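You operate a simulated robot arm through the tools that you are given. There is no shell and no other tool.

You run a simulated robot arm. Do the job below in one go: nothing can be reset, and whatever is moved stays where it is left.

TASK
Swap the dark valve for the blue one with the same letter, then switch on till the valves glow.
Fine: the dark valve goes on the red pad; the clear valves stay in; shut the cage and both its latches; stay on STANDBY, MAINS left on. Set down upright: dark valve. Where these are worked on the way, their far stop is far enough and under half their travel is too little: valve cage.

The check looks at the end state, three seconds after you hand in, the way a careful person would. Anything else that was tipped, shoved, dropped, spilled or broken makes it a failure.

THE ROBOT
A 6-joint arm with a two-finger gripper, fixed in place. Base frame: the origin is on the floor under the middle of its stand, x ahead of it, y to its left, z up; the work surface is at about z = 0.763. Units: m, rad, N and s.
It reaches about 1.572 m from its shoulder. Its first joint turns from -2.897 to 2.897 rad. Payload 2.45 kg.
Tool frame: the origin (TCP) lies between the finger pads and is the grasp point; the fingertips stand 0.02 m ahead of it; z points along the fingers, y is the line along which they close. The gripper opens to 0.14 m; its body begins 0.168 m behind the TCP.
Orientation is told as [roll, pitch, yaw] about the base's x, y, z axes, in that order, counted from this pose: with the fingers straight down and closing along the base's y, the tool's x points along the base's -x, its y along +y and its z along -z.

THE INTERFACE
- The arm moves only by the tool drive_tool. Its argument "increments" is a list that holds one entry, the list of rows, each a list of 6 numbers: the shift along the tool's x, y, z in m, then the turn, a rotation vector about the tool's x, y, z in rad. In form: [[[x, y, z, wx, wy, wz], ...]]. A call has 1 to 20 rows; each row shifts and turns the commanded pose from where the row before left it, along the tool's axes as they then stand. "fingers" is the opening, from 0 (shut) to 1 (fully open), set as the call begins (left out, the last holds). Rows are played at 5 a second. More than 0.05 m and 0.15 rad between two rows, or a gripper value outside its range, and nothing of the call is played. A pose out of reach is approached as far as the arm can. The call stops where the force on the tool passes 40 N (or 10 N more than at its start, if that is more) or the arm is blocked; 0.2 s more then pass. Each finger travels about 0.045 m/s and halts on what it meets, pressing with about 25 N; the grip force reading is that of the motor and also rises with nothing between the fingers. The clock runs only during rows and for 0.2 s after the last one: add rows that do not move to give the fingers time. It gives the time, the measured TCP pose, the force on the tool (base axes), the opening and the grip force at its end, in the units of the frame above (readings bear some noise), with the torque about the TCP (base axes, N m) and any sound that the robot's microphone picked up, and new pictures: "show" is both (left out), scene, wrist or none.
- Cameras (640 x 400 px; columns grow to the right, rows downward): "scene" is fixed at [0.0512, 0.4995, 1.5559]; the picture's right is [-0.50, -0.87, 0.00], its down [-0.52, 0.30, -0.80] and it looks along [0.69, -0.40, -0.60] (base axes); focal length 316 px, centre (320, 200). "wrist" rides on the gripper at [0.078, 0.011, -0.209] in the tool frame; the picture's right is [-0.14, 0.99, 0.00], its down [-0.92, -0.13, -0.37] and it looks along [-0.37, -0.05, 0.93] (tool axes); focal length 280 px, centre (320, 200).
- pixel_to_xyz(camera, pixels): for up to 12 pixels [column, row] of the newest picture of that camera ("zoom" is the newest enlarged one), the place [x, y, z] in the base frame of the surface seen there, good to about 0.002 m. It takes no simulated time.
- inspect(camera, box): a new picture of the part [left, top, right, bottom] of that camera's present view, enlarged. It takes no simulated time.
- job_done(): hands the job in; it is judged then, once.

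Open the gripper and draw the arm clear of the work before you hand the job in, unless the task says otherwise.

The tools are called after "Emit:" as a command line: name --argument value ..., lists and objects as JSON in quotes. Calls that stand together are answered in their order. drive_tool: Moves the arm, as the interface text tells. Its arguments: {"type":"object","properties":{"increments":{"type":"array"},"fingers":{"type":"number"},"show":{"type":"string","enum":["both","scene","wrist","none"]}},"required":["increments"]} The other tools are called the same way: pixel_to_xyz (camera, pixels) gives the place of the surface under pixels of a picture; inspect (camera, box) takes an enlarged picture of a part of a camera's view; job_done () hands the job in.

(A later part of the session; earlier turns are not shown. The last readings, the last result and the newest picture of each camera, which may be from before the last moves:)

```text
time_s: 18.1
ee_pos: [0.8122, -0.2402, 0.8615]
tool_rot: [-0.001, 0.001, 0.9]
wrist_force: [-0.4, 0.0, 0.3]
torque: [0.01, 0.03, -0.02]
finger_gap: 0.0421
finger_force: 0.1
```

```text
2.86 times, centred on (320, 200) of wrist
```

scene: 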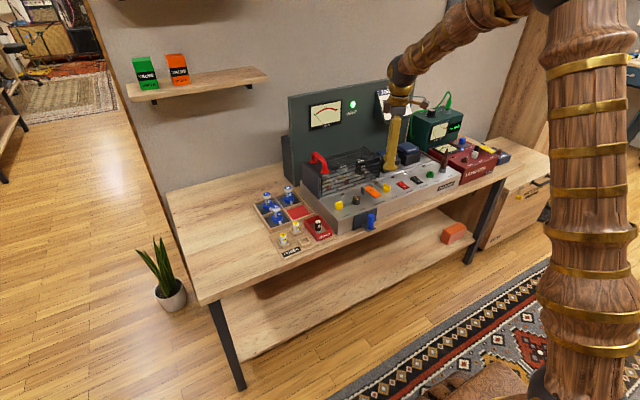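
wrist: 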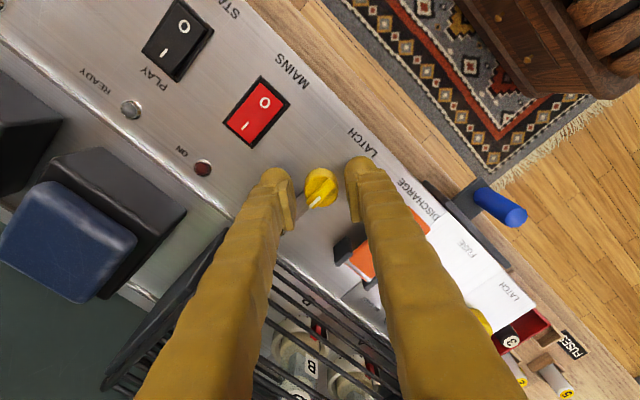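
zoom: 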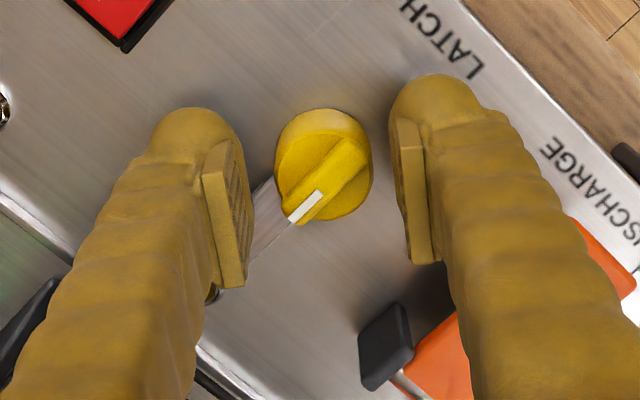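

Knob sits midway between the fingers and the HOLD lever is clear. I close on it.

Emit:
drive_tool --increments '[[[0, 0, 0, 0, 0, 0], [0, 0, 0, 0, 0, 0], [0, 0, 0, 0, 0, 0]]]' --fingers 0.1 --show "none"

```text
time_s: 18.9
ee_pos: [0.8125, -0.2406, 0.8597]
tool_rot: [0.003, 0.002, 0.902]
wrist_force: [-17.2, 13.6, 3.7]
torque: [0.14, 0.13, -0.19]
finger_gap: 0.0275
finger_force: 42.8
```

The side force is about 22 N along tool +y, so I nudge that way slightly and begin turning clockwise from above.

Emit:
drive_tool --increments '[[[0, 0.0008, 0, 0, 0, 0.0], [0, 0, 0, 0, 0, 0.08], [0, 0, 0, 0, 0, 0.08], [0, 0, 0, 0, 0, 0.08], [0, 0, 0, 0, 0, 0]]]' --show "wrist"

Emit:
inspect --camera "wrist" --box '[220, 130, 420, 270]'

```text
time_s: 20.1
ee_pos: [0.8119, -0.24, 0.8614]
tool_rot: [0.0, 0.001, 0.659]
wrist_force: [-1.0, -9.4, -30.1]
torque: [-0.05, 0.09, 0.03]
finger_gap: 0.0274
finger_force: 45.0
```

wrist: 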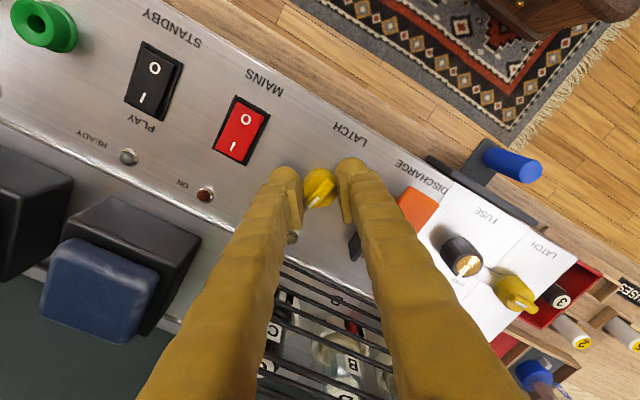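

```text
2.86 times, centred on (320, 200) of wrist
```

zoom: 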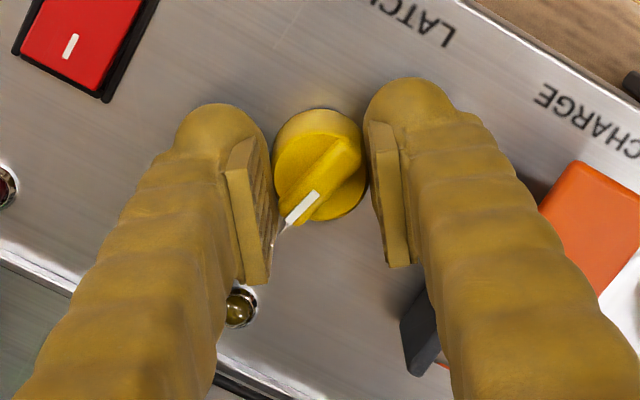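

The knob follows; the bar has left the CAGE lamp. I ease 1 mm down to relieve the -30 N pull and keep turning.

Emit:
drive_tool --increments '[[[0, 0, 0.001, 0, 0, 0.05], [0, 0, 0, 0, 0, 0.08], [0, 0, 0, 0, 0, 0.08], [0, 0, 0, 0, 0, 0.08], [0, 0, 0, 0, 0, 0]]]' --show "none"

```text
time_s: 21.4
ee_pos: [0.8115, -0.2406, 0.8597]
tool_rot: [-0.002, 0.002, 0.369]
wrist_force: [-11.3, -15.1, -2.3]
torque: [-0.2, 0.2, 0.03]
finger_gap: 0.0273
finger_force: 45.2
```

Forces are moderate and yaw is now 0.37. I keep turning clockwise.

Emit:
drive_tool --increments '[[[0, 0, 0, 0, 0, 0.08], [0, 0, 0, 0, 0, 0.08], [0, 0, 0, 0, 0, 0.08], [0, 0, 0, 0, 0, 0.08], [0, 0, 0, 0, 0, 0]]]' --show "wrist"

Emit:
inspect --camera "wrist" --box '[220, 130, 420, 270]'

```text
time_s: 22.6
ee_pos: [0.8116, -0.2405, 0.8597]
tool_rot: [-0.001, 0.001, 0.051]
wrist_force: [-14.9, -16.0, 2.4]
torque: [-0.17, 0.19, -0.02]
finger_gap: 0.0272
finger_force: 45.2
```

wrist: 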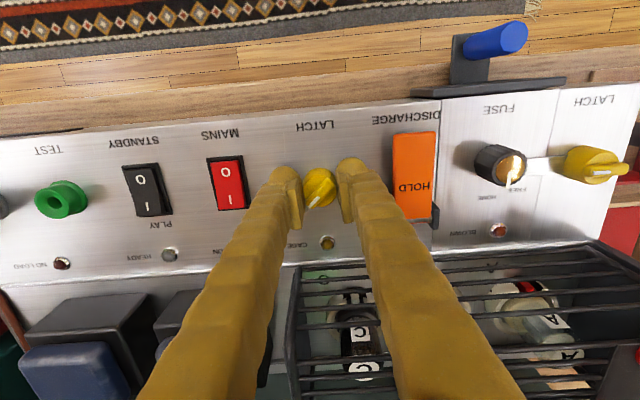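

```text
2.86 times, centred on (320, 200) of wrist
```

zoom: 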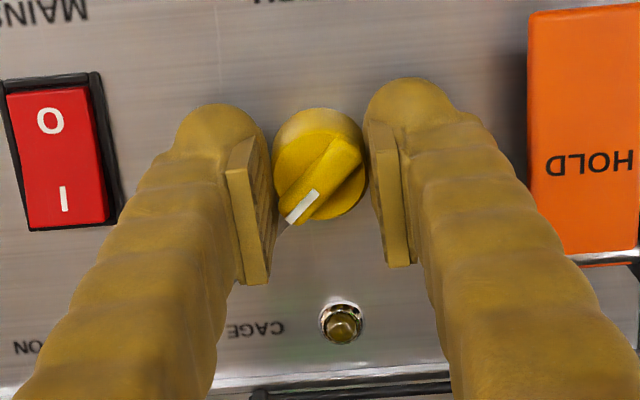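

Turned 0.85 rad so far, the ridge still firmly with the fingers. I continue to about 1.35 rad.

Emit:
drive_tool --increments '[[[0, 0, 0, 0, 0, 0.08], [0, 0, 0, 0, 0, 0.08], [0, 0, 0, 0, 0, 0.08], [0, 0, 0, 0, 0, 0.08], [0, 0, 0, 0, 0, 0.08], [0, 0, 0, 0, 0, 0.08], [0, 0, 0, 0, 0, 0]]]' --show "wrist"

Emit:
inspect --camera "wrist" --box '[220, 130, 420, 270]'

```text
time_s: 24.1
ee_pos: [0.8119, -0.2398, 0.8606]
tool_rot: [-0.003, -0.001, -0.428]
wrist_force: [-15.2, -17.1, 6.1]
torque: [-0.19, 0.1, -0.01]
finger_gap: 0.0272
finger_force: 44.7
```

wrist: 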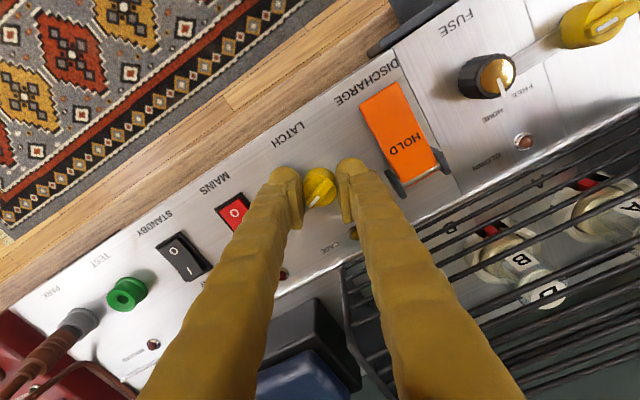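

```text
2.86 times, centred on (320, 200) of wrist
```

zoom: 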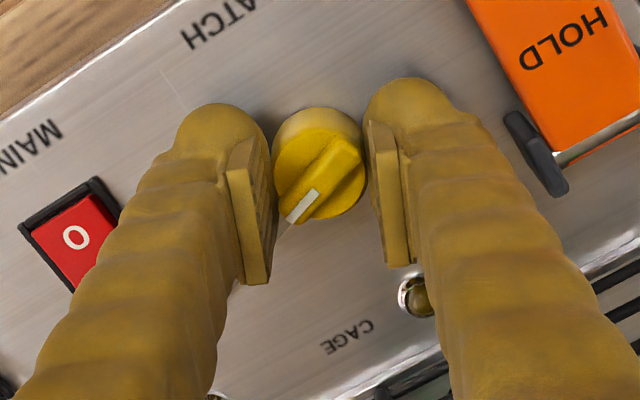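

The bar has turned 1.33 rad, and its tip should be near the MAINS rocker frame, so I stop here. I open and lift.

Emit:
drive_tool --increments '[[[0, 0, 0, 0, 0, 0], [0, 0, 0, 0, 0, 0], [0, 0, 0, 0, 0, 0], [0, 0, -0.03, 0, 0, 0], [0, 0, -0.04, 0, 0, 0], [0, 0, -0.04, 0, 0, 0], [0, 0, -0.03, 0, 0, 0], [0, 0, 0, 0, 0, 0]]]' --fingers 0.31

Emit:
inspect --camera "scene" --box '[325, 165, 425, 225]'

Emit:
inspect --camera "wrist" --box '[200, 100, 440, 250]'

```text
time_s: 25.9
ee_pos: [0.8099, -0.2388, 0.9986]
tool_rot: [-0.002, 0.001, -0.429]
wrist_force: [-0.3, 0.6, 0.6]
torque: [0.01, -0.02, 0.01]
finger_gap: 0.0433
finger_force: 0.1
```

scene: 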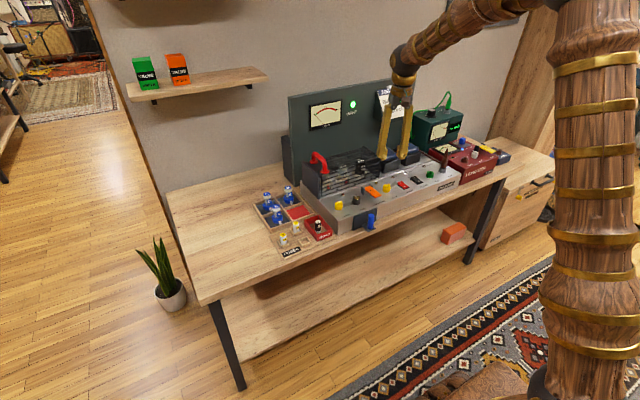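
wrist: 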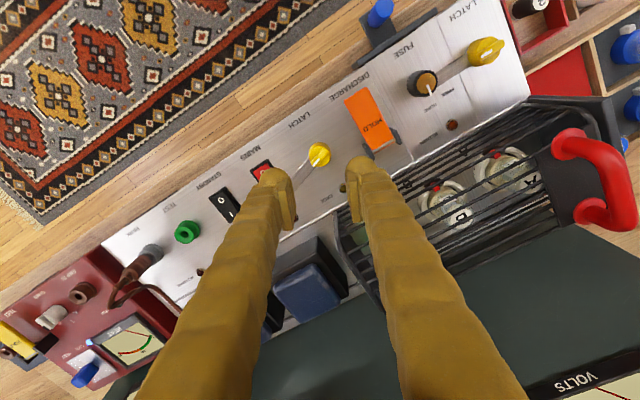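

```text
6.40 times, centred on (375, 195) of scene
```

zoom: 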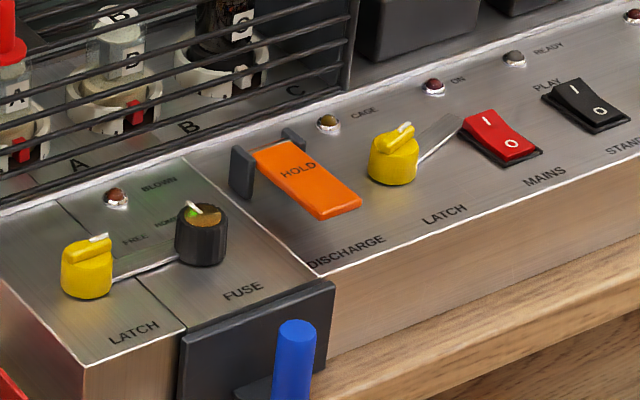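

```text
2.67 times, centred on (320, 175) of wrist
```

zoom: 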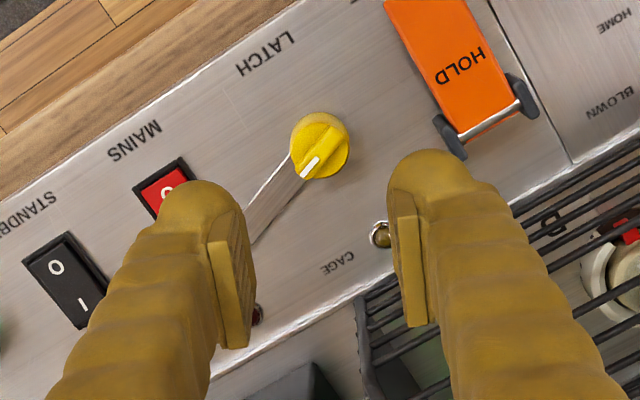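

Both latch bars are clear of the cage. Now I look at the red handle closely and measure its bar.

Emit:
inspect --camera "wrist" --box '[520, 90, 640, 250]'

Emit:
pixel_to_xyz --camera "wrist" --pixels '[[565, 142], [580, 145], [600, 155], [615, 165], [625, 180], [630, 200], [620, 222], [590, 210], [610, 215], [535, 110], [600, 110], [575, 222]]'

Emit:
pixel_to_xyz --camera "scene" --pixels '[[316, 154], [319, 155], [322, 158], [325, 163], [326, 168], [326, 172], [312, 154], [312, 161], [303, 165], [320, 197], [321, 170], [326, 173]]'

```text
2.50 times, centred on (580, 170) of wrist
```

zoom: 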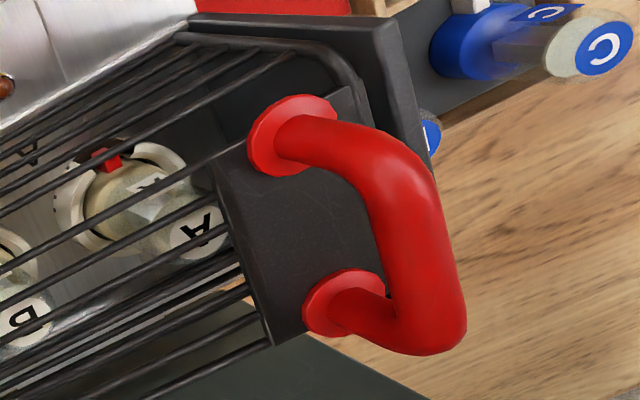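

```text
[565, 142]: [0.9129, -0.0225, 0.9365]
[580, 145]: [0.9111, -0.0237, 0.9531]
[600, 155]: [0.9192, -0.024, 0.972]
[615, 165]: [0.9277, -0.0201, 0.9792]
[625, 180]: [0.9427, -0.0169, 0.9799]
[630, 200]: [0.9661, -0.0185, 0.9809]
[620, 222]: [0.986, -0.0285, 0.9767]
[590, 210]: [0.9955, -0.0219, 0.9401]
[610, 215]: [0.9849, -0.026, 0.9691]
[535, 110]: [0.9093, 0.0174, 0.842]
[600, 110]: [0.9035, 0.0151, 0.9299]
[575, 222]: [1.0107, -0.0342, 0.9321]
```

```text
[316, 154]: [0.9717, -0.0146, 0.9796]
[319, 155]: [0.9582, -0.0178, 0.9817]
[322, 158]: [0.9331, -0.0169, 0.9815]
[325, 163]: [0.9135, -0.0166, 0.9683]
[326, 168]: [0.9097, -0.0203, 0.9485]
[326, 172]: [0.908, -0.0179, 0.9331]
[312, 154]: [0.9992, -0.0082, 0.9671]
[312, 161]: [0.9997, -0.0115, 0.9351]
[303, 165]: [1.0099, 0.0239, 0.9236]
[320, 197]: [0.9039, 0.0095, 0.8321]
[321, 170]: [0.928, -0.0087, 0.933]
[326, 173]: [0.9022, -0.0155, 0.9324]
```

The handle bar runs along x at y ≈ -0.018, top z ≈ 0.982. I am not yet sure where the cage is hinged, so I raise the hand, square it up and open the fingers for a clearer look at the cage's right end.

Emit:
drive_tool --increments '[[[0, 0, -0.03, 0, 0, -0.143], [0, 0, -0.03, 0, 0, -0.143], [0, 0, -0.03, 0, 0, -0.143], [0.02, 0, -0.02, 0, 0, 0], [0.02, 0, 0, 0, 0, 0], [0, 0, 0, 0, 0, 0], [0, 0, 0, 0, 0, 0]]]' --fingers 1 --show "both"

Emit:
inspect --camera "wrist" --box '[220, 180, 440, 330]'

Emit:
inspect --camera "scene" --box '[290, 130, 400, 210]'

```text
time_s: 27.6
ee_pos: [0.7738, -0.2405, 1.11]
tool_rot: [-0.002, 0.001, -0.001]
wrist_force: [-0.1, -0.2, 0.1]
torque: [-0.02, 0.04, 0.04]
finger_gap: 0.1399
finger_force: 0.0
```

scene: 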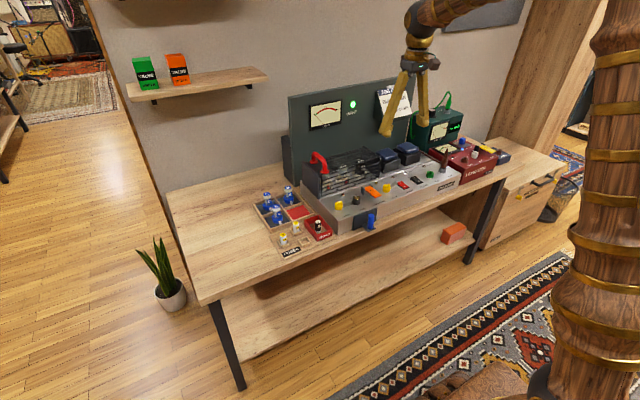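
wrist: 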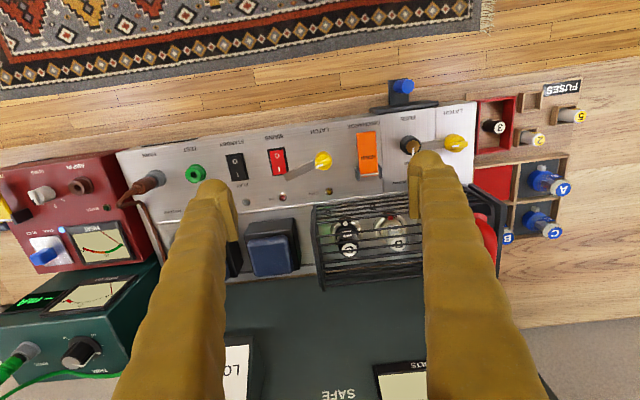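

```text
2.67 times, centred on (330, 255) of wrist
```

zoom: 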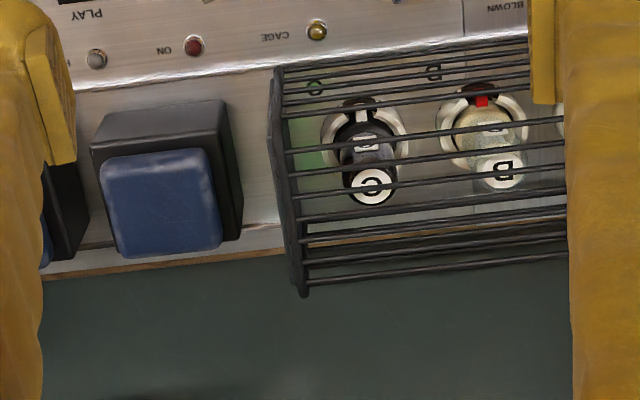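

```text
5.00 times, centred on (345, 170) of scene
```

zoom: 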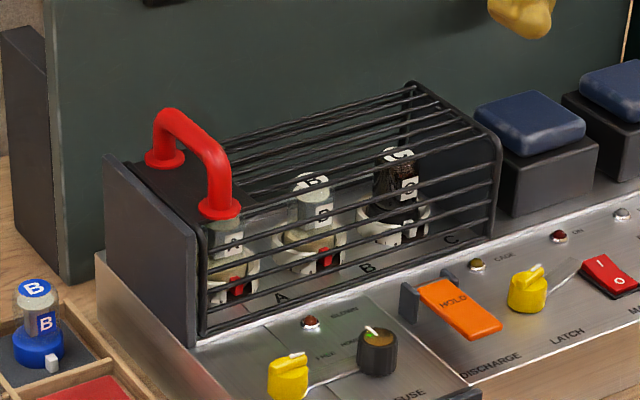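

I measure the right-hand frame of the cage, the gap to the transformer, and the back panel.

Emit:
inspect --camera "wrist" --box '[220, 180, 440, 330]'

Emit:
pixel_to_xyz --camera "zoom" --pixels '[[235, 130], [225, 190], [150, 170], [275, 90], [270, 130], [285, 200], [305, 290], [305, 240], [300, 90], [290, 150], [255, 180], [270, 255]]'

Emit:
pixel_to_xyz --camera "zoom" --pixels '[[240, 200], [330, 350], [160, 260], [540, 265], [430, 270], [400, 235], [450, 205], [230, 240], [120, 255], [400, 70], [400, 160], [295, 270]]'

Emit:
inspect --camera "scene" --box '[360, 140, 400, 190]'

```text
2.67 times, centred on (330, 255) of wrist
```

zoom: 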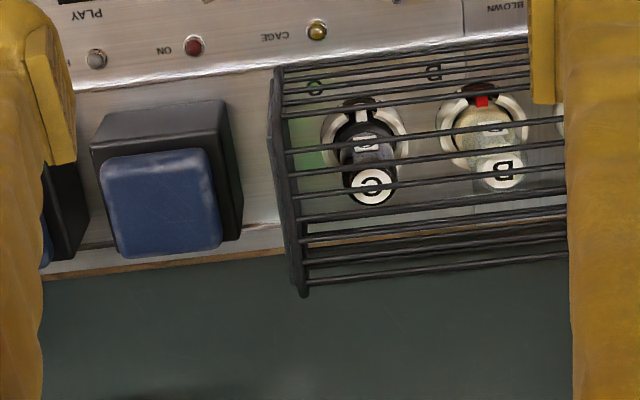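

```text
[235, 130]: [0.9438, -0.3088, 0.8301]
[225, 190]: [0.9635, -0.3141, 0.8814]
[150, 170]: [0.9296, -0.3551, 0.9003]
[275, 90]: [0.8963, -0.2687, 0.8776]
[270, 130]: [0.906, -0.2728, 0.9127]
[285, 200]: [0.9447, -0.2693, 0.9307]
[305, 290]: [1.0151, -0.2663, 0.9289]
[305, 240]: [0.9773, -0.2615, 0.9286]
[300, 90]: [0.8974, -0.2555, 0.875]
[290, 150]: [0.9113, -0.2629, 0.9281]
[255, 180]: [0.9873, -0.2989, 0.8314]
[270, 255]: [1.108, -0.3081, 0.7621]
```

```text
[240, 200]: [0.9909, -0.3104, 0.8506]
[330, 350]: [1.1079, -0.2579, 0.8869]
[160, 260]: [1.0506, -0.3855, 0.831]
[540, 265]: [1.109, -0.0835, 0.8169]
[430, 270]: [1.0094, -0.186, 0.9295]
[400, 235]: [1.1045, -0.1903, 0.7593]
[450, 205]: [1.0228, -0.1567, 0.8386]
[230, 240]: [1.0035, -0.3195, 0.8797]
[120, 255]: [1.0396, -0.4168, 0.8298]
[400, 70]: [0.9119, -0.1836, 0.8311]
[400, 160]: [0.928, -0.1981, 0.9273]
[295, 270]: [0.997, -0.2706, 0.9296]
```

```text
8.00 times, centred on (380, 165) of scene
```

zoom: 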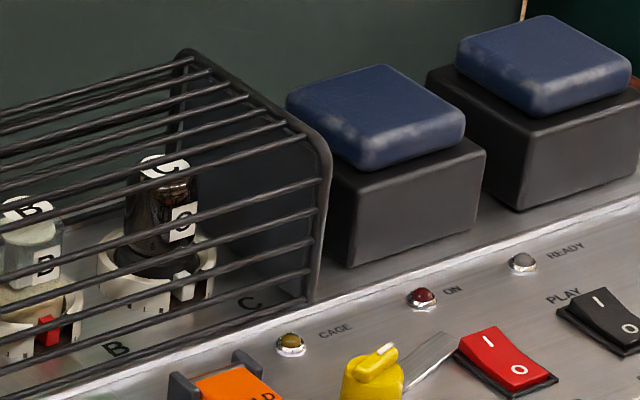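

I'll test the cage by hand at the handle. First I check the back panel's height so the gripper body stays clear of it.

Emit:
pixel_to_xyz --camera "scene" --pixels '[[292, 99], [330, 95], [353, 104], [325, 113], [380, 85], [291, 150], [288, 135]]'

Emit:
drive_tool --increments '[[[-0.03, 0.037, 0, 0, 0, 0], [-0.03, 0.037, 0, 0, 0, 0], [-0.03, 0.037, 0, 0, 0, 0], [-0.03, 0.037, 0, 0, 0, 0], [-0.03, 0.037, 0, 0, 0, 0], [-0.03, 0.037, 0, 0, 0, 0], [0, 0, 0.03, 0, 0, 0], [0, 0, 0.03, 0, 0, 0], [0, 0, 0, 0, 0, 0]]]' --fingers 0.45

Emit:
inspect --camera "wrist" --box '[220, 110, 420, 260]'

```text
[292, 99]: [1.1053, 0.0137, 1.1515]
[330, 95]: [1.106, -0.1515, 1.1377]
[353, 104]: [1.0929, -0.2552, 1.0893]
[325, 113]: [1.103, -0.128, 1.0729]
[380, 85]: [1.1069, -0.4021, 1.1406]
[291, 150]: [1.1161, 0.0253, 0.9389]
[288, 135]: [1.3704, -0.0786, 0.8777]
```

```text
time_s: 29.6
ee_pos: [0.9536, -0.0146, 1.0514]
tool_rot: [-0.003, 0.002, 0.0]
wrist_force: [0.0, -0.2, 0.0]
torque: [0.01, -0.01, 0.01]
finger_gap: 0.0631
finger_force: 0.0
```

scene: 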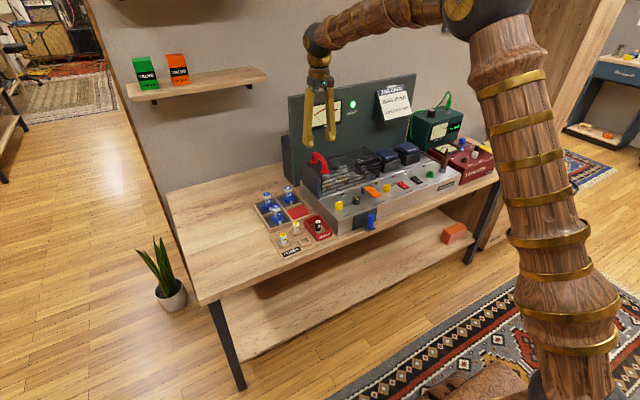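
wrist: 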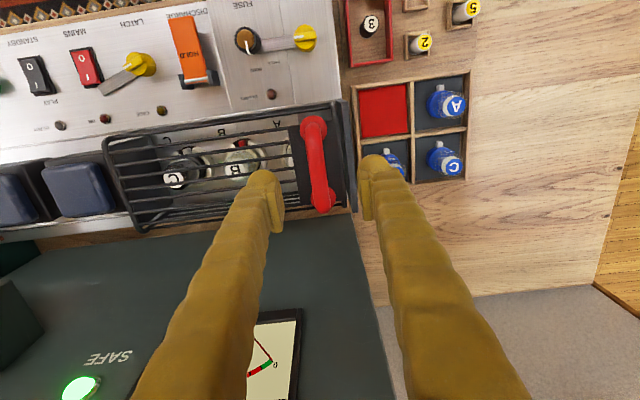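

```text
2.67 times, centred on (320, 185) of wrist
```

zoom: 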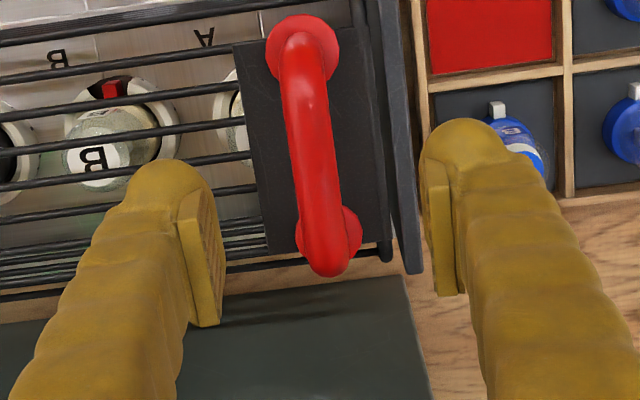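

The handle bar lies midway between the fingers. I lower to z ≈ 0.973 and close on it.

Emit:
drive_tool --increments '[[[0, 0, 0.03, 0, 0, 0], [0, 0, 0.03, 0, 0, 0], [0, 0, 0.017, 0, 0, 0], [0, 0, 0, 0, 0, 0]]]' --show "none"

Emit:
drive_tool --increments '[[[0, 0, 0, 0, 0, 0], [0, 0, 0, 0, 0, 0], [0, 0, 0, 0, 0, 0], [0, 0, 0, 0, 0, 0]]]' --fingers 0.0 --show "both"

```text
time_s: 30.6
ee_pos: [0.9506, -0.0187, 0.9734]
tool_rot: [-0.002, 0.0, 0.001]
wrist_force: [-0.8, -0.8, -0.5]
torque: [0.01, 0.02, 0.01]
finger_gap: 0.0629
finger_force: 0.0
```

```text
time_s: 31.6
ee_pos: [0.9516, -0.0191, 0.9717]
tool_rot: [-0.001, 0.001, 0.0]
wrist_force: [-0.1, 1.1, -0.9]
torque: [0.0, -0.05, -0.08]
finger_gap: 0.0143
finger_force: 30.9
```

scene: 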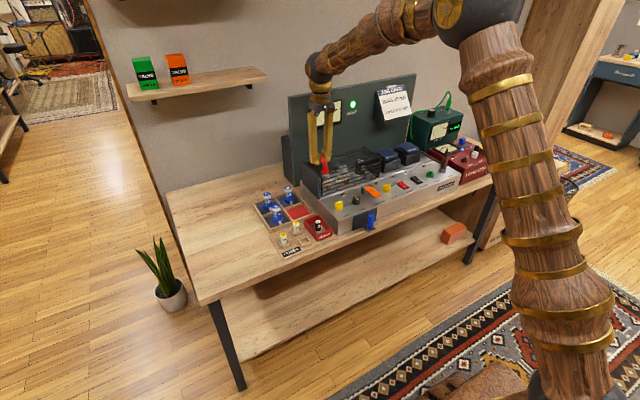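
wrist: 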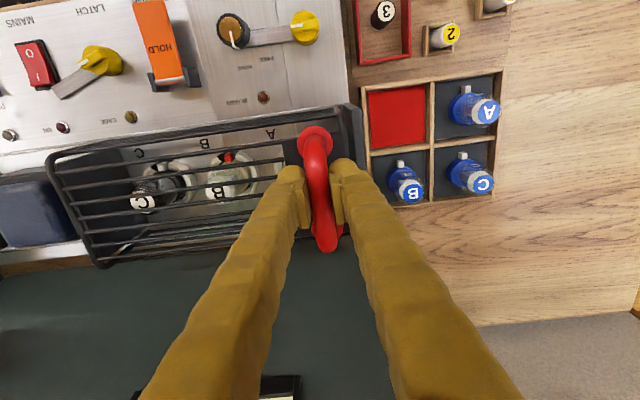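

The handle is gripped (gap 0.0143, almost no side force). I try lifting gently by 6 mm.

Emit:
drive_tool --increments '[[[0, 0, -0.003, 0, 0, 0], [0, 0, -0.003, 0, 0, 0], [0, 0, 0, 0, 0, 0]]]' --show "none"

```text
time_s: 32.1
ee_pos: [0.9503, -0.0186, 0.9736]
tool_rot: [-0.003, 0.003, 0.0]
wrist_force: [9.0, -0.5, -5.9]
torque: [0.02, -0.28, -0.01]
finger_gap: 0.0136
finger_force: 40.5
stopped in row 2: the force on the tool passed its limit at 44 N (the readings are from after the stop); the commanded pose is now the measured one
```

Lifting is blocked (44 N within about 2 mm). I test sliding along +y (toward the left end).

Emit:
drive_tool --increments '[[[0, 0.003, 0, 0, 0, 0], [0, 0.003, 0, 0, 0, 0], [0, 0, 0, 0, 0, 0]]]' --show "none"

```text
time_s: 32.6
ee_pos: [0.9512, -0.0183, 0.9728]
tool_rot: [-0.005, 0.005, 0.001]
wrist_force: [5.7, -5.2, -2.5]
torque: [-0.01, -0.16, 0.04]
finger_gap: 0.0135
finger_force: 40.3
stopped in row 2: the force on the tool passed its limit at 45 N (the readings are from after the stop); the commanded pose is now the measured one
```

Sliding left is blocked too; the residual x force hints at an arc about a hinge at the back. I test moving backward (+x) with a slight rise.

Emit:
drive_tool --increments '[[[-0.003, 0, -0.0014, 0, 0, 0], [-0.003, 0, -0.0014, 0, 0, 0], [0, 0, 0, 0, 0, 0]]]' --show "none"

```text
time_s: 33.1
ee_pos: [0.9522, -0.0179, 0.9729]
tool_rot: [-0.005, 0.013, -0.001]
wrist_force: [-0.8, -3.1, 1.1]
torque: [-0.03, 0.09, 0.08]
finger_gap: 0.0139
finger_force: 40.0
stopped in row 2: the force on the tool passed its limit at 41 N (the readings are from after the stop); the commanded pose is now the measured one
```

Blocked as well. I test the arc of a hinge at the right end: up with a share of -y.

Emit:
drive_tool --increments '[[[0, -0.0015, -0.0026, 0, 0, 0], [0, -0.0015, -0.0026, 0, 0, 0], [0, -0.0015, -0.0026, 0, 0, 0], [0, 0, 0, 0, 0, 0]]]' --show "none"

```text
time_s: 33.7
ee_pos: [0.9524, -0.0205, 0.9727]
tool_rot: [-0.005, 0.013, 0.0]
wrist_force: [5.6, -1.4, -8.4]
torque: [-0.03, -0.43, 0.03]
finger_gap: 0.0134
finger_force: 39.8
stopped in row 2: the force on the tool passed its limit at 46 N (the readings are from after the stop); the commanded pose is now the measured one
```

Still blocked, though y shifted about -2 mm. I test pure -y.

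Emit:
drive_tool --increments '[[[0, -0.003, 0, 0, 0, 0], [0, -0.003, 0, 0, 0, 0], [0, 0, 0, 0, 0, 0]]]' --show "none"

```text
time_s: 34.2
ee_pos: [0.9515, -0.0208, 0.9726]
tool_rot: [-0.002, 0.016, -0.001]
wrist_force: [2.4, 2.4, -5.5]
torque: [-0.02, -0.21, -0.06]
finger_gap: 0.0138
finger_force: 39.9
stopped in row 2: the force on the tool passed its limit at 45 N (the readings are from after the stop); the commanded pose is now the measured one
```

A small positive pitch crept in during the +x test, which fits a hinge along y at the back, where the hand must tilt along. I try that arc: tilt about y with matching +x and +z.

Emit:
drive_tool --increments '[[[-0.00275, 0, -0.0013, 0, 0.02, 0], [-0.00275, 0, -0.0013, 0, 0.02, 0], [-0.00275, 0, -0.0013, 0, 0.02, 0], [0, 0, 0, 0, 0, 0]]]' --show "none"

```text
time_s: 34.8
ee_pos: [0.9543, -0.0214, 0.9727]
tool_rot: [-0.002, 0.056, 0.0]
wrist_force: [-1.2, -0.5, 0.6]
torque: [-0.03, 0.09, -0.05]
finger_gap: 0.0137
finger_force: 39.7
stopped in row 2: the force on the tool passed its limit at 44 N (the readings are from after the stop); the commanded pose is now the measured one
```

The pitch rose to 0.056 and x by 3 mm, with almost no residual force. I look at whether the cage's front edge has lifted.

Emit:
drive_tool --increments '[[[0, 0, 0, 0, 0, 0]]]' --show "both"

Emit:
inspect --camera "scene" --box '[290, 130, 400, 210]'

Emit:
inspect --camera "wrist" --box '[30, 80, 400, 290]'

```text
time_s: 35.2
ee_pos: [0.9551, -0.0208, 0.9735]
tool_rot: [-0.002, 0.056, -0.001]
wrist_force: [-1.4, 0.5, 0.2]
torque: [-0.01, 0.01, -0.03]
finger_gap: 0.0137
finger_force: 40.7
```

scene: 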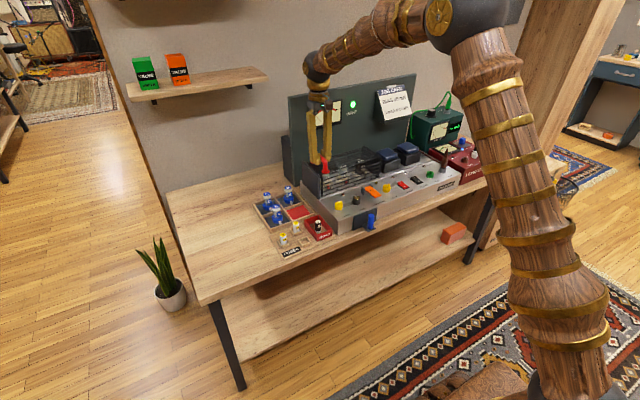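
wrist: 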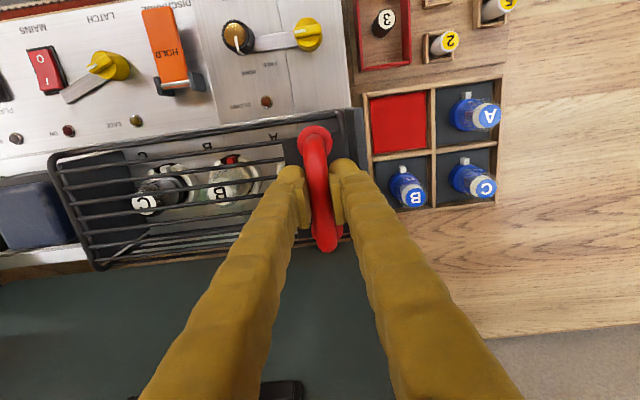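

```text
5.00 times, centred on (345, 170) of scene
```

zoom: 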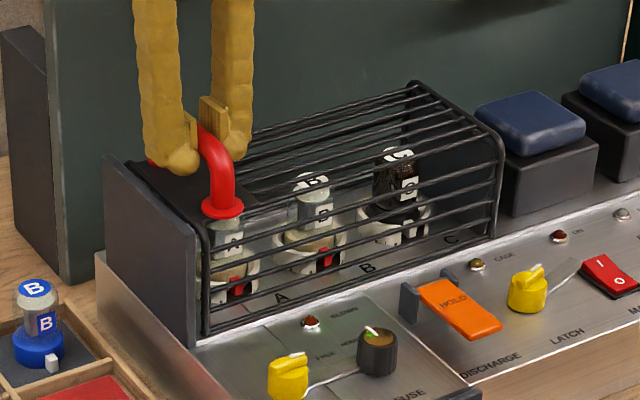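

```text
1.73 times, centred on (215, 185) of wrist
```

zoom: 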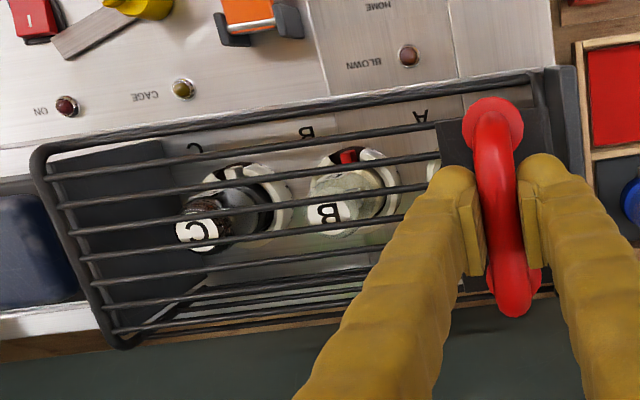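

The cage has not moved at all: it is still held. In this view the right latch bar runs from (105,65) to (68,98), which is well short of sideways, while the left one is fully sideways. I measure both bars.

Emit:
pixel_to_xyz --camera "wrist" --pixels '[[70, 94], [78, 87], [85, 80], [66, 98], [62, 94], [258, 42], [270, 40], [285, 36], [108, 66], [310, 34]]'

Emit:
inspect --camera "wrist" --box '[20, 10, 340, 150]'

Emit:
inspect --camera "scene" --box '[325, 165, 425, 225]'

```text
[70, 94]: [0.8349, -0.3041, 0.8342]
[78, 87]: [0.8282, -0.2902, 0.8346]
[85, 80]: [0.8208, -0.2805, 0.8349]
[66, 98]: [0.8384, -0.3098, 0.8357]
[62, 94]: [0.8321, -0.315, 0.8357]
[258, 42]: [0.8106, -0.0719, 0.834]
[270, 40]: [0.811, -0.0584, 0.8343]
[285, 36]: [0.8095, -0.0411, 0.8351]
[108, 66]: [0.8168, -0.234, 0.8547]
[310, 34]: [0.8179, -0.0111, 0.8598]
```

```text
2.00 times, centred on (180, 80) of wrist
```

zoom: 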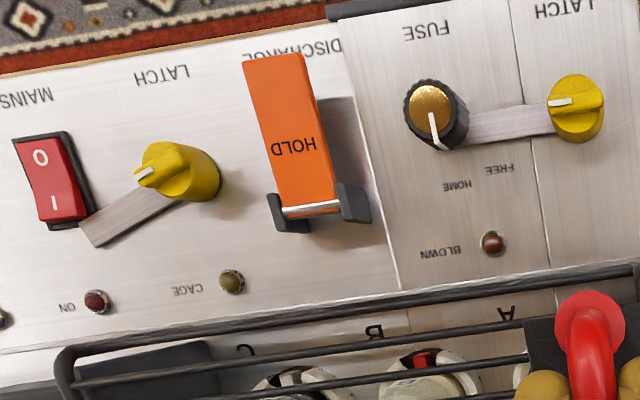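

```text
6.40 times, centred on (375, 195) of scene
```

zoom: 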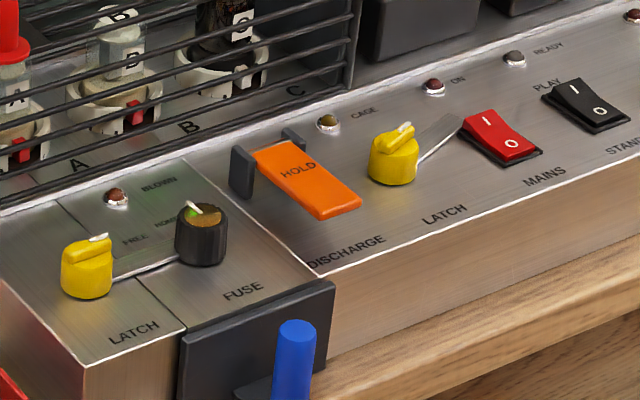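

The left bar is at 90° but the right one only at about 72°, so the right latch is likely not fully open. I release the handle, rise, and return to the right latch to turn it to its stop.

Emit:
drive_tool --increments '[[[0, 0, 0, 0, 0, 0], [0, 0, 0, 0, 0, 0], [0, 0, 0, 0, 0, 0], [0, 0, -0.04, 0, -0.028, 0], [0, 0, -0.04, 0, -0.028, 0], [0.02375, -0.03675, 0, 0, 0, 0], [0.02375, -0.03675, 0, 0, 0, 0], [0.02375, -0.03675, 0, 0, 0, 0], [0.02375, -0.03675, 0, 0, 0, 0], [0.02375, -0.03675, 0, 0, 0, 0], [0.02375, -0.03675, 0, 0, 0, 0], [0, 0, 0.02, 0, 0, -0.133], [0, 0, 0.02, 0, 0, -0.133], [0, 0, 0.02, 0, 0, -0.133], [0, 0, 0, 0, 0, 0]]]' --fingers 0.3

Emit:
inspect --camera "wrist" --box '[220, 110, 420, 250]'

```text
time_s: 38.4
ee_pos: [0.812, -0.2426, 0.9935]
tool_rot: [-0.001, 0.001, 0.4]
wrist_force: [0.6, -0.1, 0.3]
torque: [-0.01, -0.01, -0.03]
finger_gap: 0.0419
finger_force: 0.1
```

scene: 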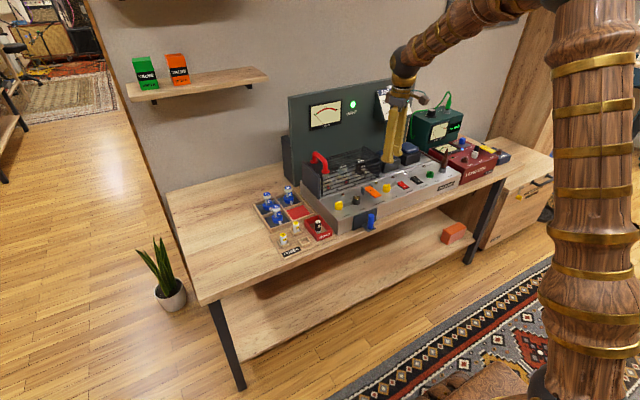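
wrist: 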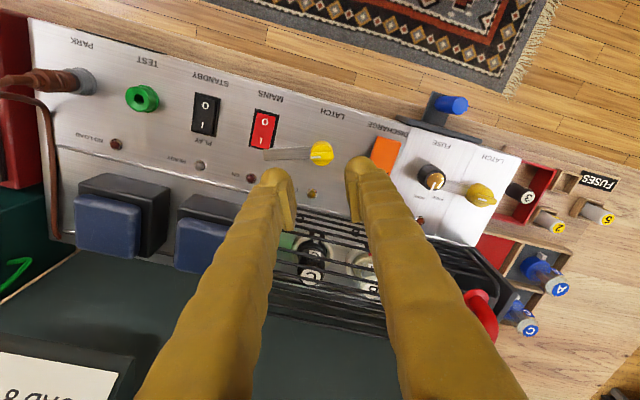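

```text
2.86 times, centred on (320, 180) of wrist
```

zoom: 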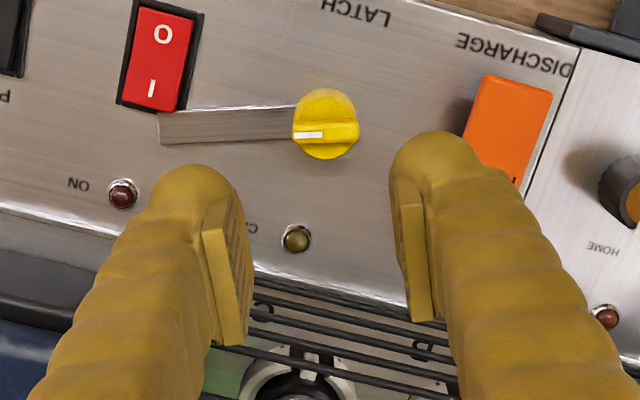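

The right bar stops just short of the MAINS frame. I descend onto the knob again.

Emit:
drive_tool --increments '[[[0, 0, 0.04, 0, 0, 0], [0, 0, 0.04, 0, 0, 0], [0, 0, 0.03, 0, 0, 0], [0, 0, 0.023, 0, 0, 0], [0, 0, 0, 0, 0, 0]]]' --show "wrist"

Emit:
inspect --camera "wrist" --box '[220, 130, 420, 270]'

```text
time_s: 39.6
ee_pos: [0.8139, -0.2415, 0.859]
tool_rot: [-0.002, 0.001, 0.401]
wrist_force: [0.3, 0.2, -0.5]
torque: [-0.01, -0.02, 0.02]
finger_gap: 0.0418
finger_force: 0.0
```

wrist: 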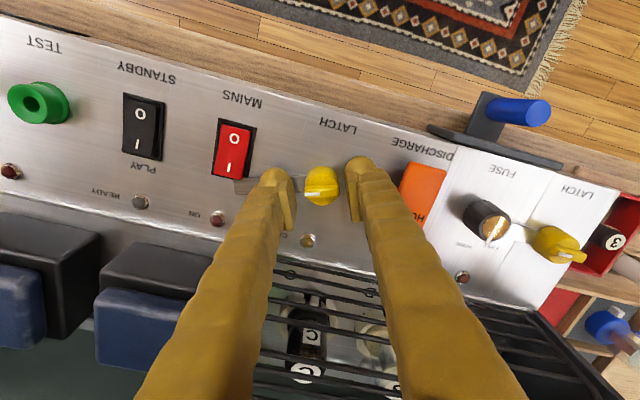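

```text
2.86 times, centred on (320, 200) of wrist
```

zoom: 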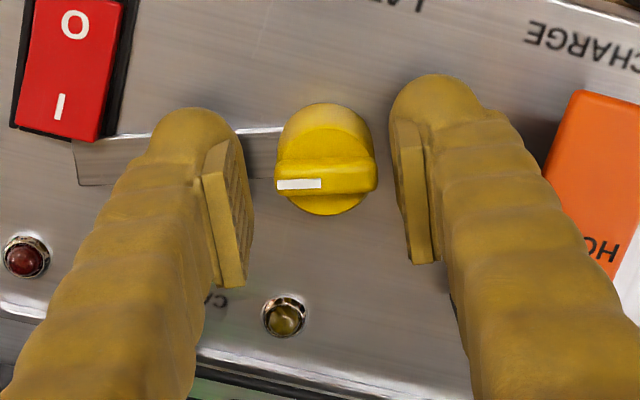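

The knob is centred between the pads. I close on it again.

Emit:
drive_tool --increments '[[[0, 0, 0, 0, 0, 0], [0, 0, 0, 0, 0, 0], [0, 0, 0, 0, 0, 0]]]' --fingers 0.1 --show "none"

Emit:
drive_tool --increments '[[[0, 0, 0, 0, 0, 0.06], [0, 0, 0, 0, 0, 0.06], [0, 0, 0, 0, 0, 0.06], [0, 0, 0, 0, 0, 0]]]' --show "wrist"

Emit:
inspect --camera "wrist" --box '[220, 130, 420, 270]'

```text
time_s: 40.4
ee_pos: [0.813, -0.2392, 0.8588]
tool_rot: [0.0, 0.002, 0.399]
wrist_force: [-19.9, 36.0, 2.5]
torque: [0.27, 0.03, -0.05]
finger_gap: 0.0284
finger_force: 44.1
```

```text
time_s: 40.8
ee_pos: [0.8135, -0.2401, 0.8595]
tool_rot: [0.002, 0.002, 0.348]
wrist_force: [-2.0, 5.9, 1.9]
torque: [0.02, 0.05, -0.01]
finger_gap: 0.0284
finger_force: 44.6
stopped in row 2: the force on the tool passed its limit at 52 N (the readings are from after the stop); the commanded pose is now the measured one
```

wrist: 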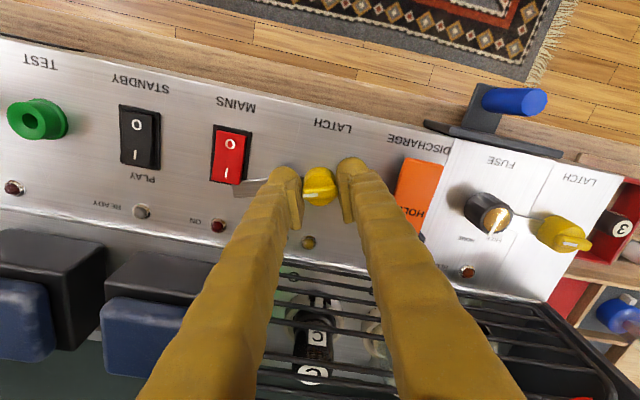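

```text
2.86 times, centred on (320, 200) of wrist
```

zoom: 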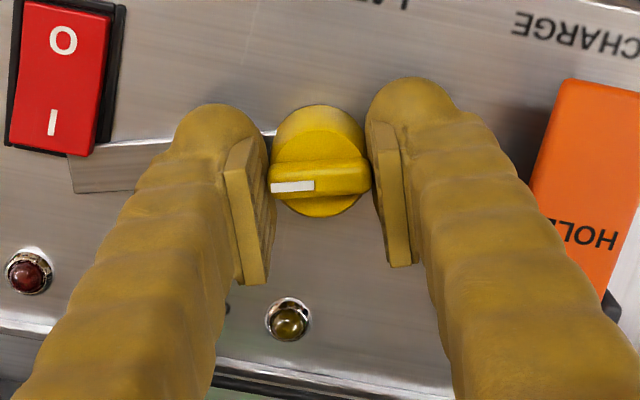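

Reset to low force (5.9 N) and the ridge still moves with the fingers. I continue turning clockwise.

Emit:
drive_tool --increments '[[[0, 0, 0, 0, 0, 0.06], [0, 0, 0, 0, 0, 0.06], [0, 0, 0, 0, 0, 0.06], [0, 0, 0, 0, 0, 0.06], [0, 0, 0, 0, 0, 0]]]' --show "wrist"

Emit:
inspect --camera "wrist" --box '[220, 130, 420, 270]'

```text
time_s: 42.0
ee_pos: [0.8129, -0.2391, 0.8587]
tool_rot: [0.001, 0.004, 0.104]
wrist_force: [5.9, 12.0, -6.0]
torque: [0.11, -0.14, -0.09]
finger_gap: 0.0282
finger_force: 44.9
```

wrist: 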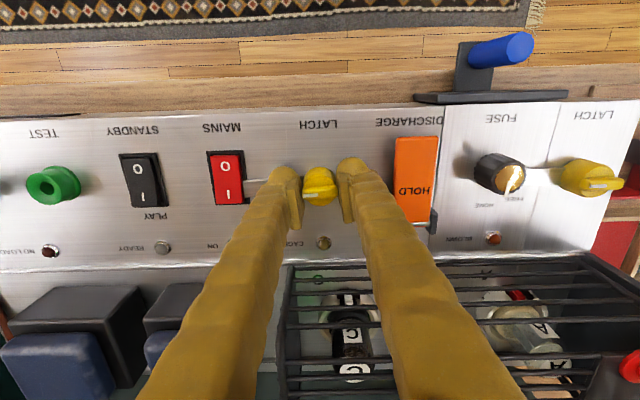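

```text
2.86 times, centred on (320, 200) of wrist
```

zoom: 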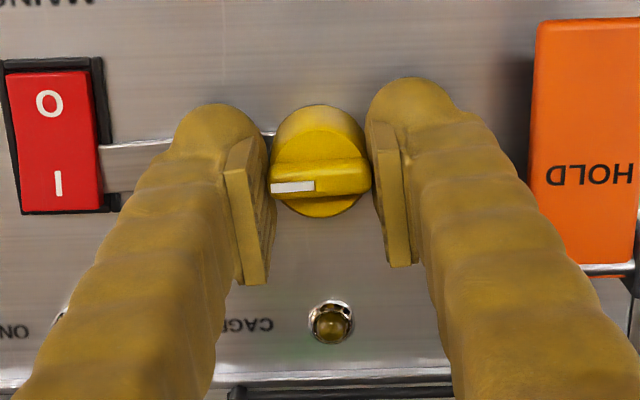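

The bar is now nearly sideways, running under the MAINS frame. I give it a last small turn to its stop.

Emit:
drive_tool --increments '[[[0, 0, 0, 0, 0, 0.05], [0, 0, 0, 0, 0, 0.05], [0, 0, 0, 0, 0, 0]]]' --show "wrist"

Emit:
inspect --camera "wrist" --box '[220, 130, 420, 270]'

```text
time_s: 42.8
ee_pos: [0.8127, -0.2405, 0.8581]
tool_rot: [-0.001, 0.004, 0.005]
wrist_force: [-5.4, 13.0, 4.5]
torque: [0.12, 0.04, 0.28]
finger_gap: 0.0283
finger_force: 44.9
```

wrist: 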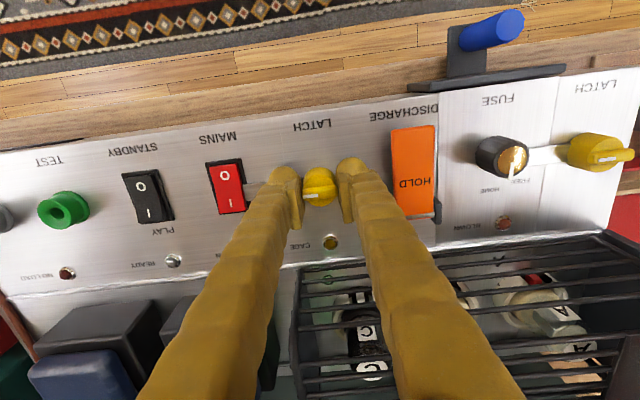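

```text
2.86 times, centred on (320, 200) of wrist
```

zoom: 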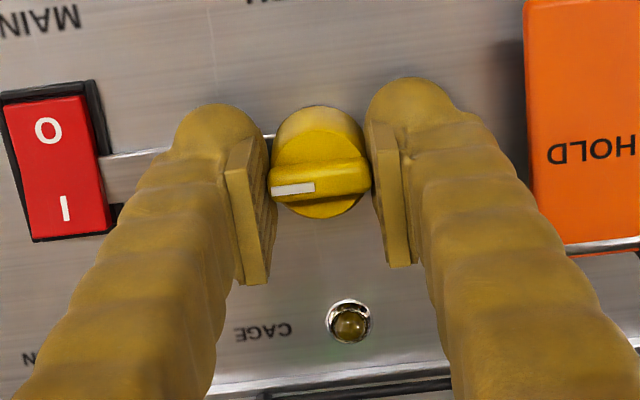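

Torque about z reached 0.28 N m: the stop. I release, rise and go back over the handle.

Emit:
drive_tool --increments '[[[0, 0, 0, 0, 0, 0], [0, 0, 0, 0, 0, 0], [0, 0, 0, 0, 0, 0], [0, 0, -0.04, 0, 0, 0], [0, 0, -0.04, 0, 0, 0], [0, 0, -0.04, 0, 0, 0], [0, 0, -0.04, 0, 0, 0], [0, 0, -0.04, 0, 0, 0], [-0.0237, 0.0369, 0, 0, 0, 0], [-0.0237, 0.0369, 0, 0, 0, 0], [-0.0237, 0.0369, 0, 0, 0, 0], [-0.0237, 0.0369, 0, 0, 0, 0], [-0.0237, 0.0369, 0, 0, 0, 0], [-0.0237, 0.0369, 0, 0, 0, 0], [0, 0, 0.02, 0, 0, 0], [0, 0, 0, 0, 0, 0]]]' --fingers 0.32

Emit:
inspect --camera "wrist" --box '[220, 110, 420, 260]'

Emit:
inspect --camera "scene" --box '[325, 165, 425, 225]'

```text
time_s: 46.2
ee_pos: [0.9564, -0.018, 1.0398]
tool_rot: [-0.001, 0.004, 0.006]
wrist_force: [-0.4, -0.6, -0.1]
torque: [0.0, -0.04, -0.02]
finger_gap: 0.045
finger_force: 0.0
```

scene: 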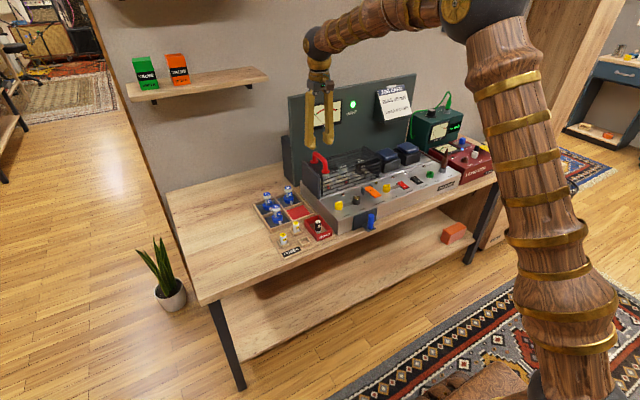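
wrist: 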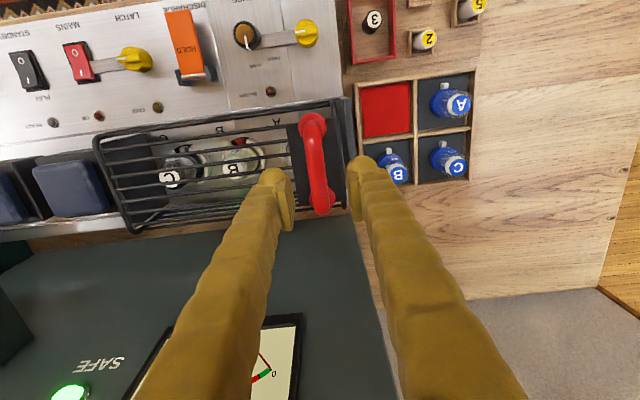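

```text
2.67 times, centred on (320, 185) of wrist
```

zoom: 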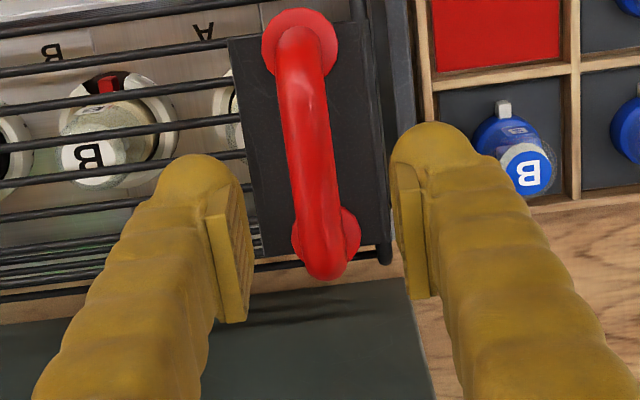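

```text
6.40 times, centred on (375, 195) of scene
```

zoom: 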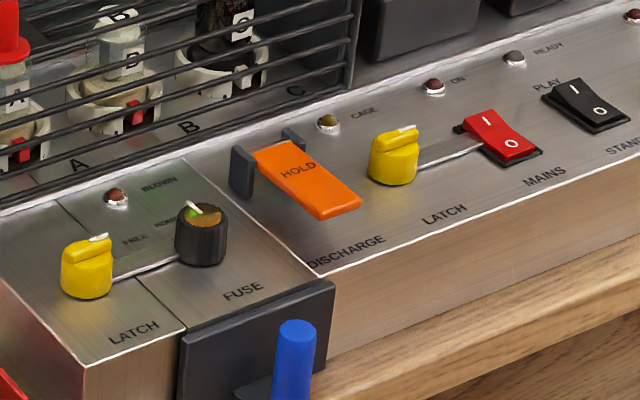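

Both latches are now fully sideways. I lower onto the handle, grip it, and try a small lift.

Emit:
drive_tool --increments '[[[0, 0, 0.025, 0, 0, 0], [0, 0, 0.025, 0, 0, 0], [0, 0, 0.017, 0, 0, 0], [0, 0, 0, 0, 0, 0]]]' --show "none"

Emit:
drive_tool --increments '[[[0, 0, 0, 0, 0, 0], [0, 0, 0, 0, 0, 0], [0, 0, 0, 0, 0, 0]]]' --fingers 0.0 --show "none"

Emit:
drive_tool --increments '[[[0, 0, -0.002, 0, 0, 0], [0, 0, -0.002, 0, 0, 0], [0, 0, -0.002, 0, 0, 0], [0, 0, 0, 0, 0, 0]]]' --show "both"

```text
time_s: 47.2
ee_pos: [0.9543, -0.0145, 0.9723]
tool_rot: [0.0, 0.003, 0.007]
wrist_force: [0.0, 0.2, 0.9]
torque: [-0.02, 0.0, 0.02]
finger_gap: 0.0447
finger_force: 0.1
```

```text
time_s: 48.0
ee_pos: [0.954, -0.0183, 0.972]
tool_rot: [-0.003, 0.003, 0.006]
wrist_force: [0.9, -36.4, -6.0]
torque: [-0.03, -0.06, -0.4]
finger_gap: 0.0139
finger_force: 30.9
```

```text
time_s: 48.5
ee_pos: [0.9542, -0.0188, 0.9732]
tool_rot: [-0.001, 0.004, 0.004]
wrist_force: [7.8, -5.6, -6.3]
torque: [-0.01, -0.04, -0.49]
finger_gap: 0.0137
finger_force: 39.5
stopped in row 2: the force on the tool passed its limit at 49 N (the readings are from after the stop); the commanded pose is now the measured one
```

scene: 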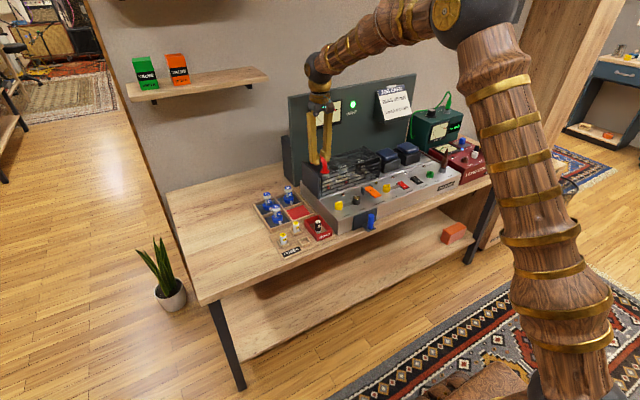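
wrist: 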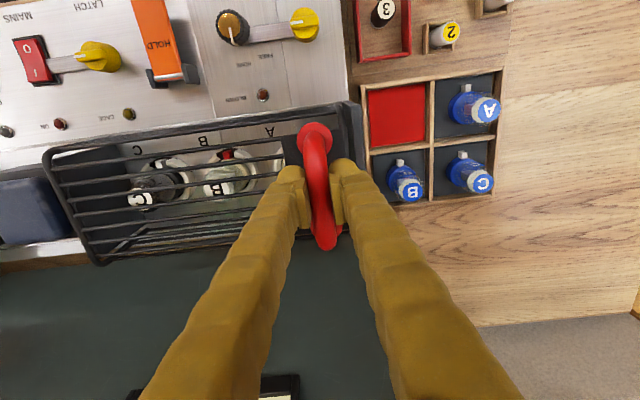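

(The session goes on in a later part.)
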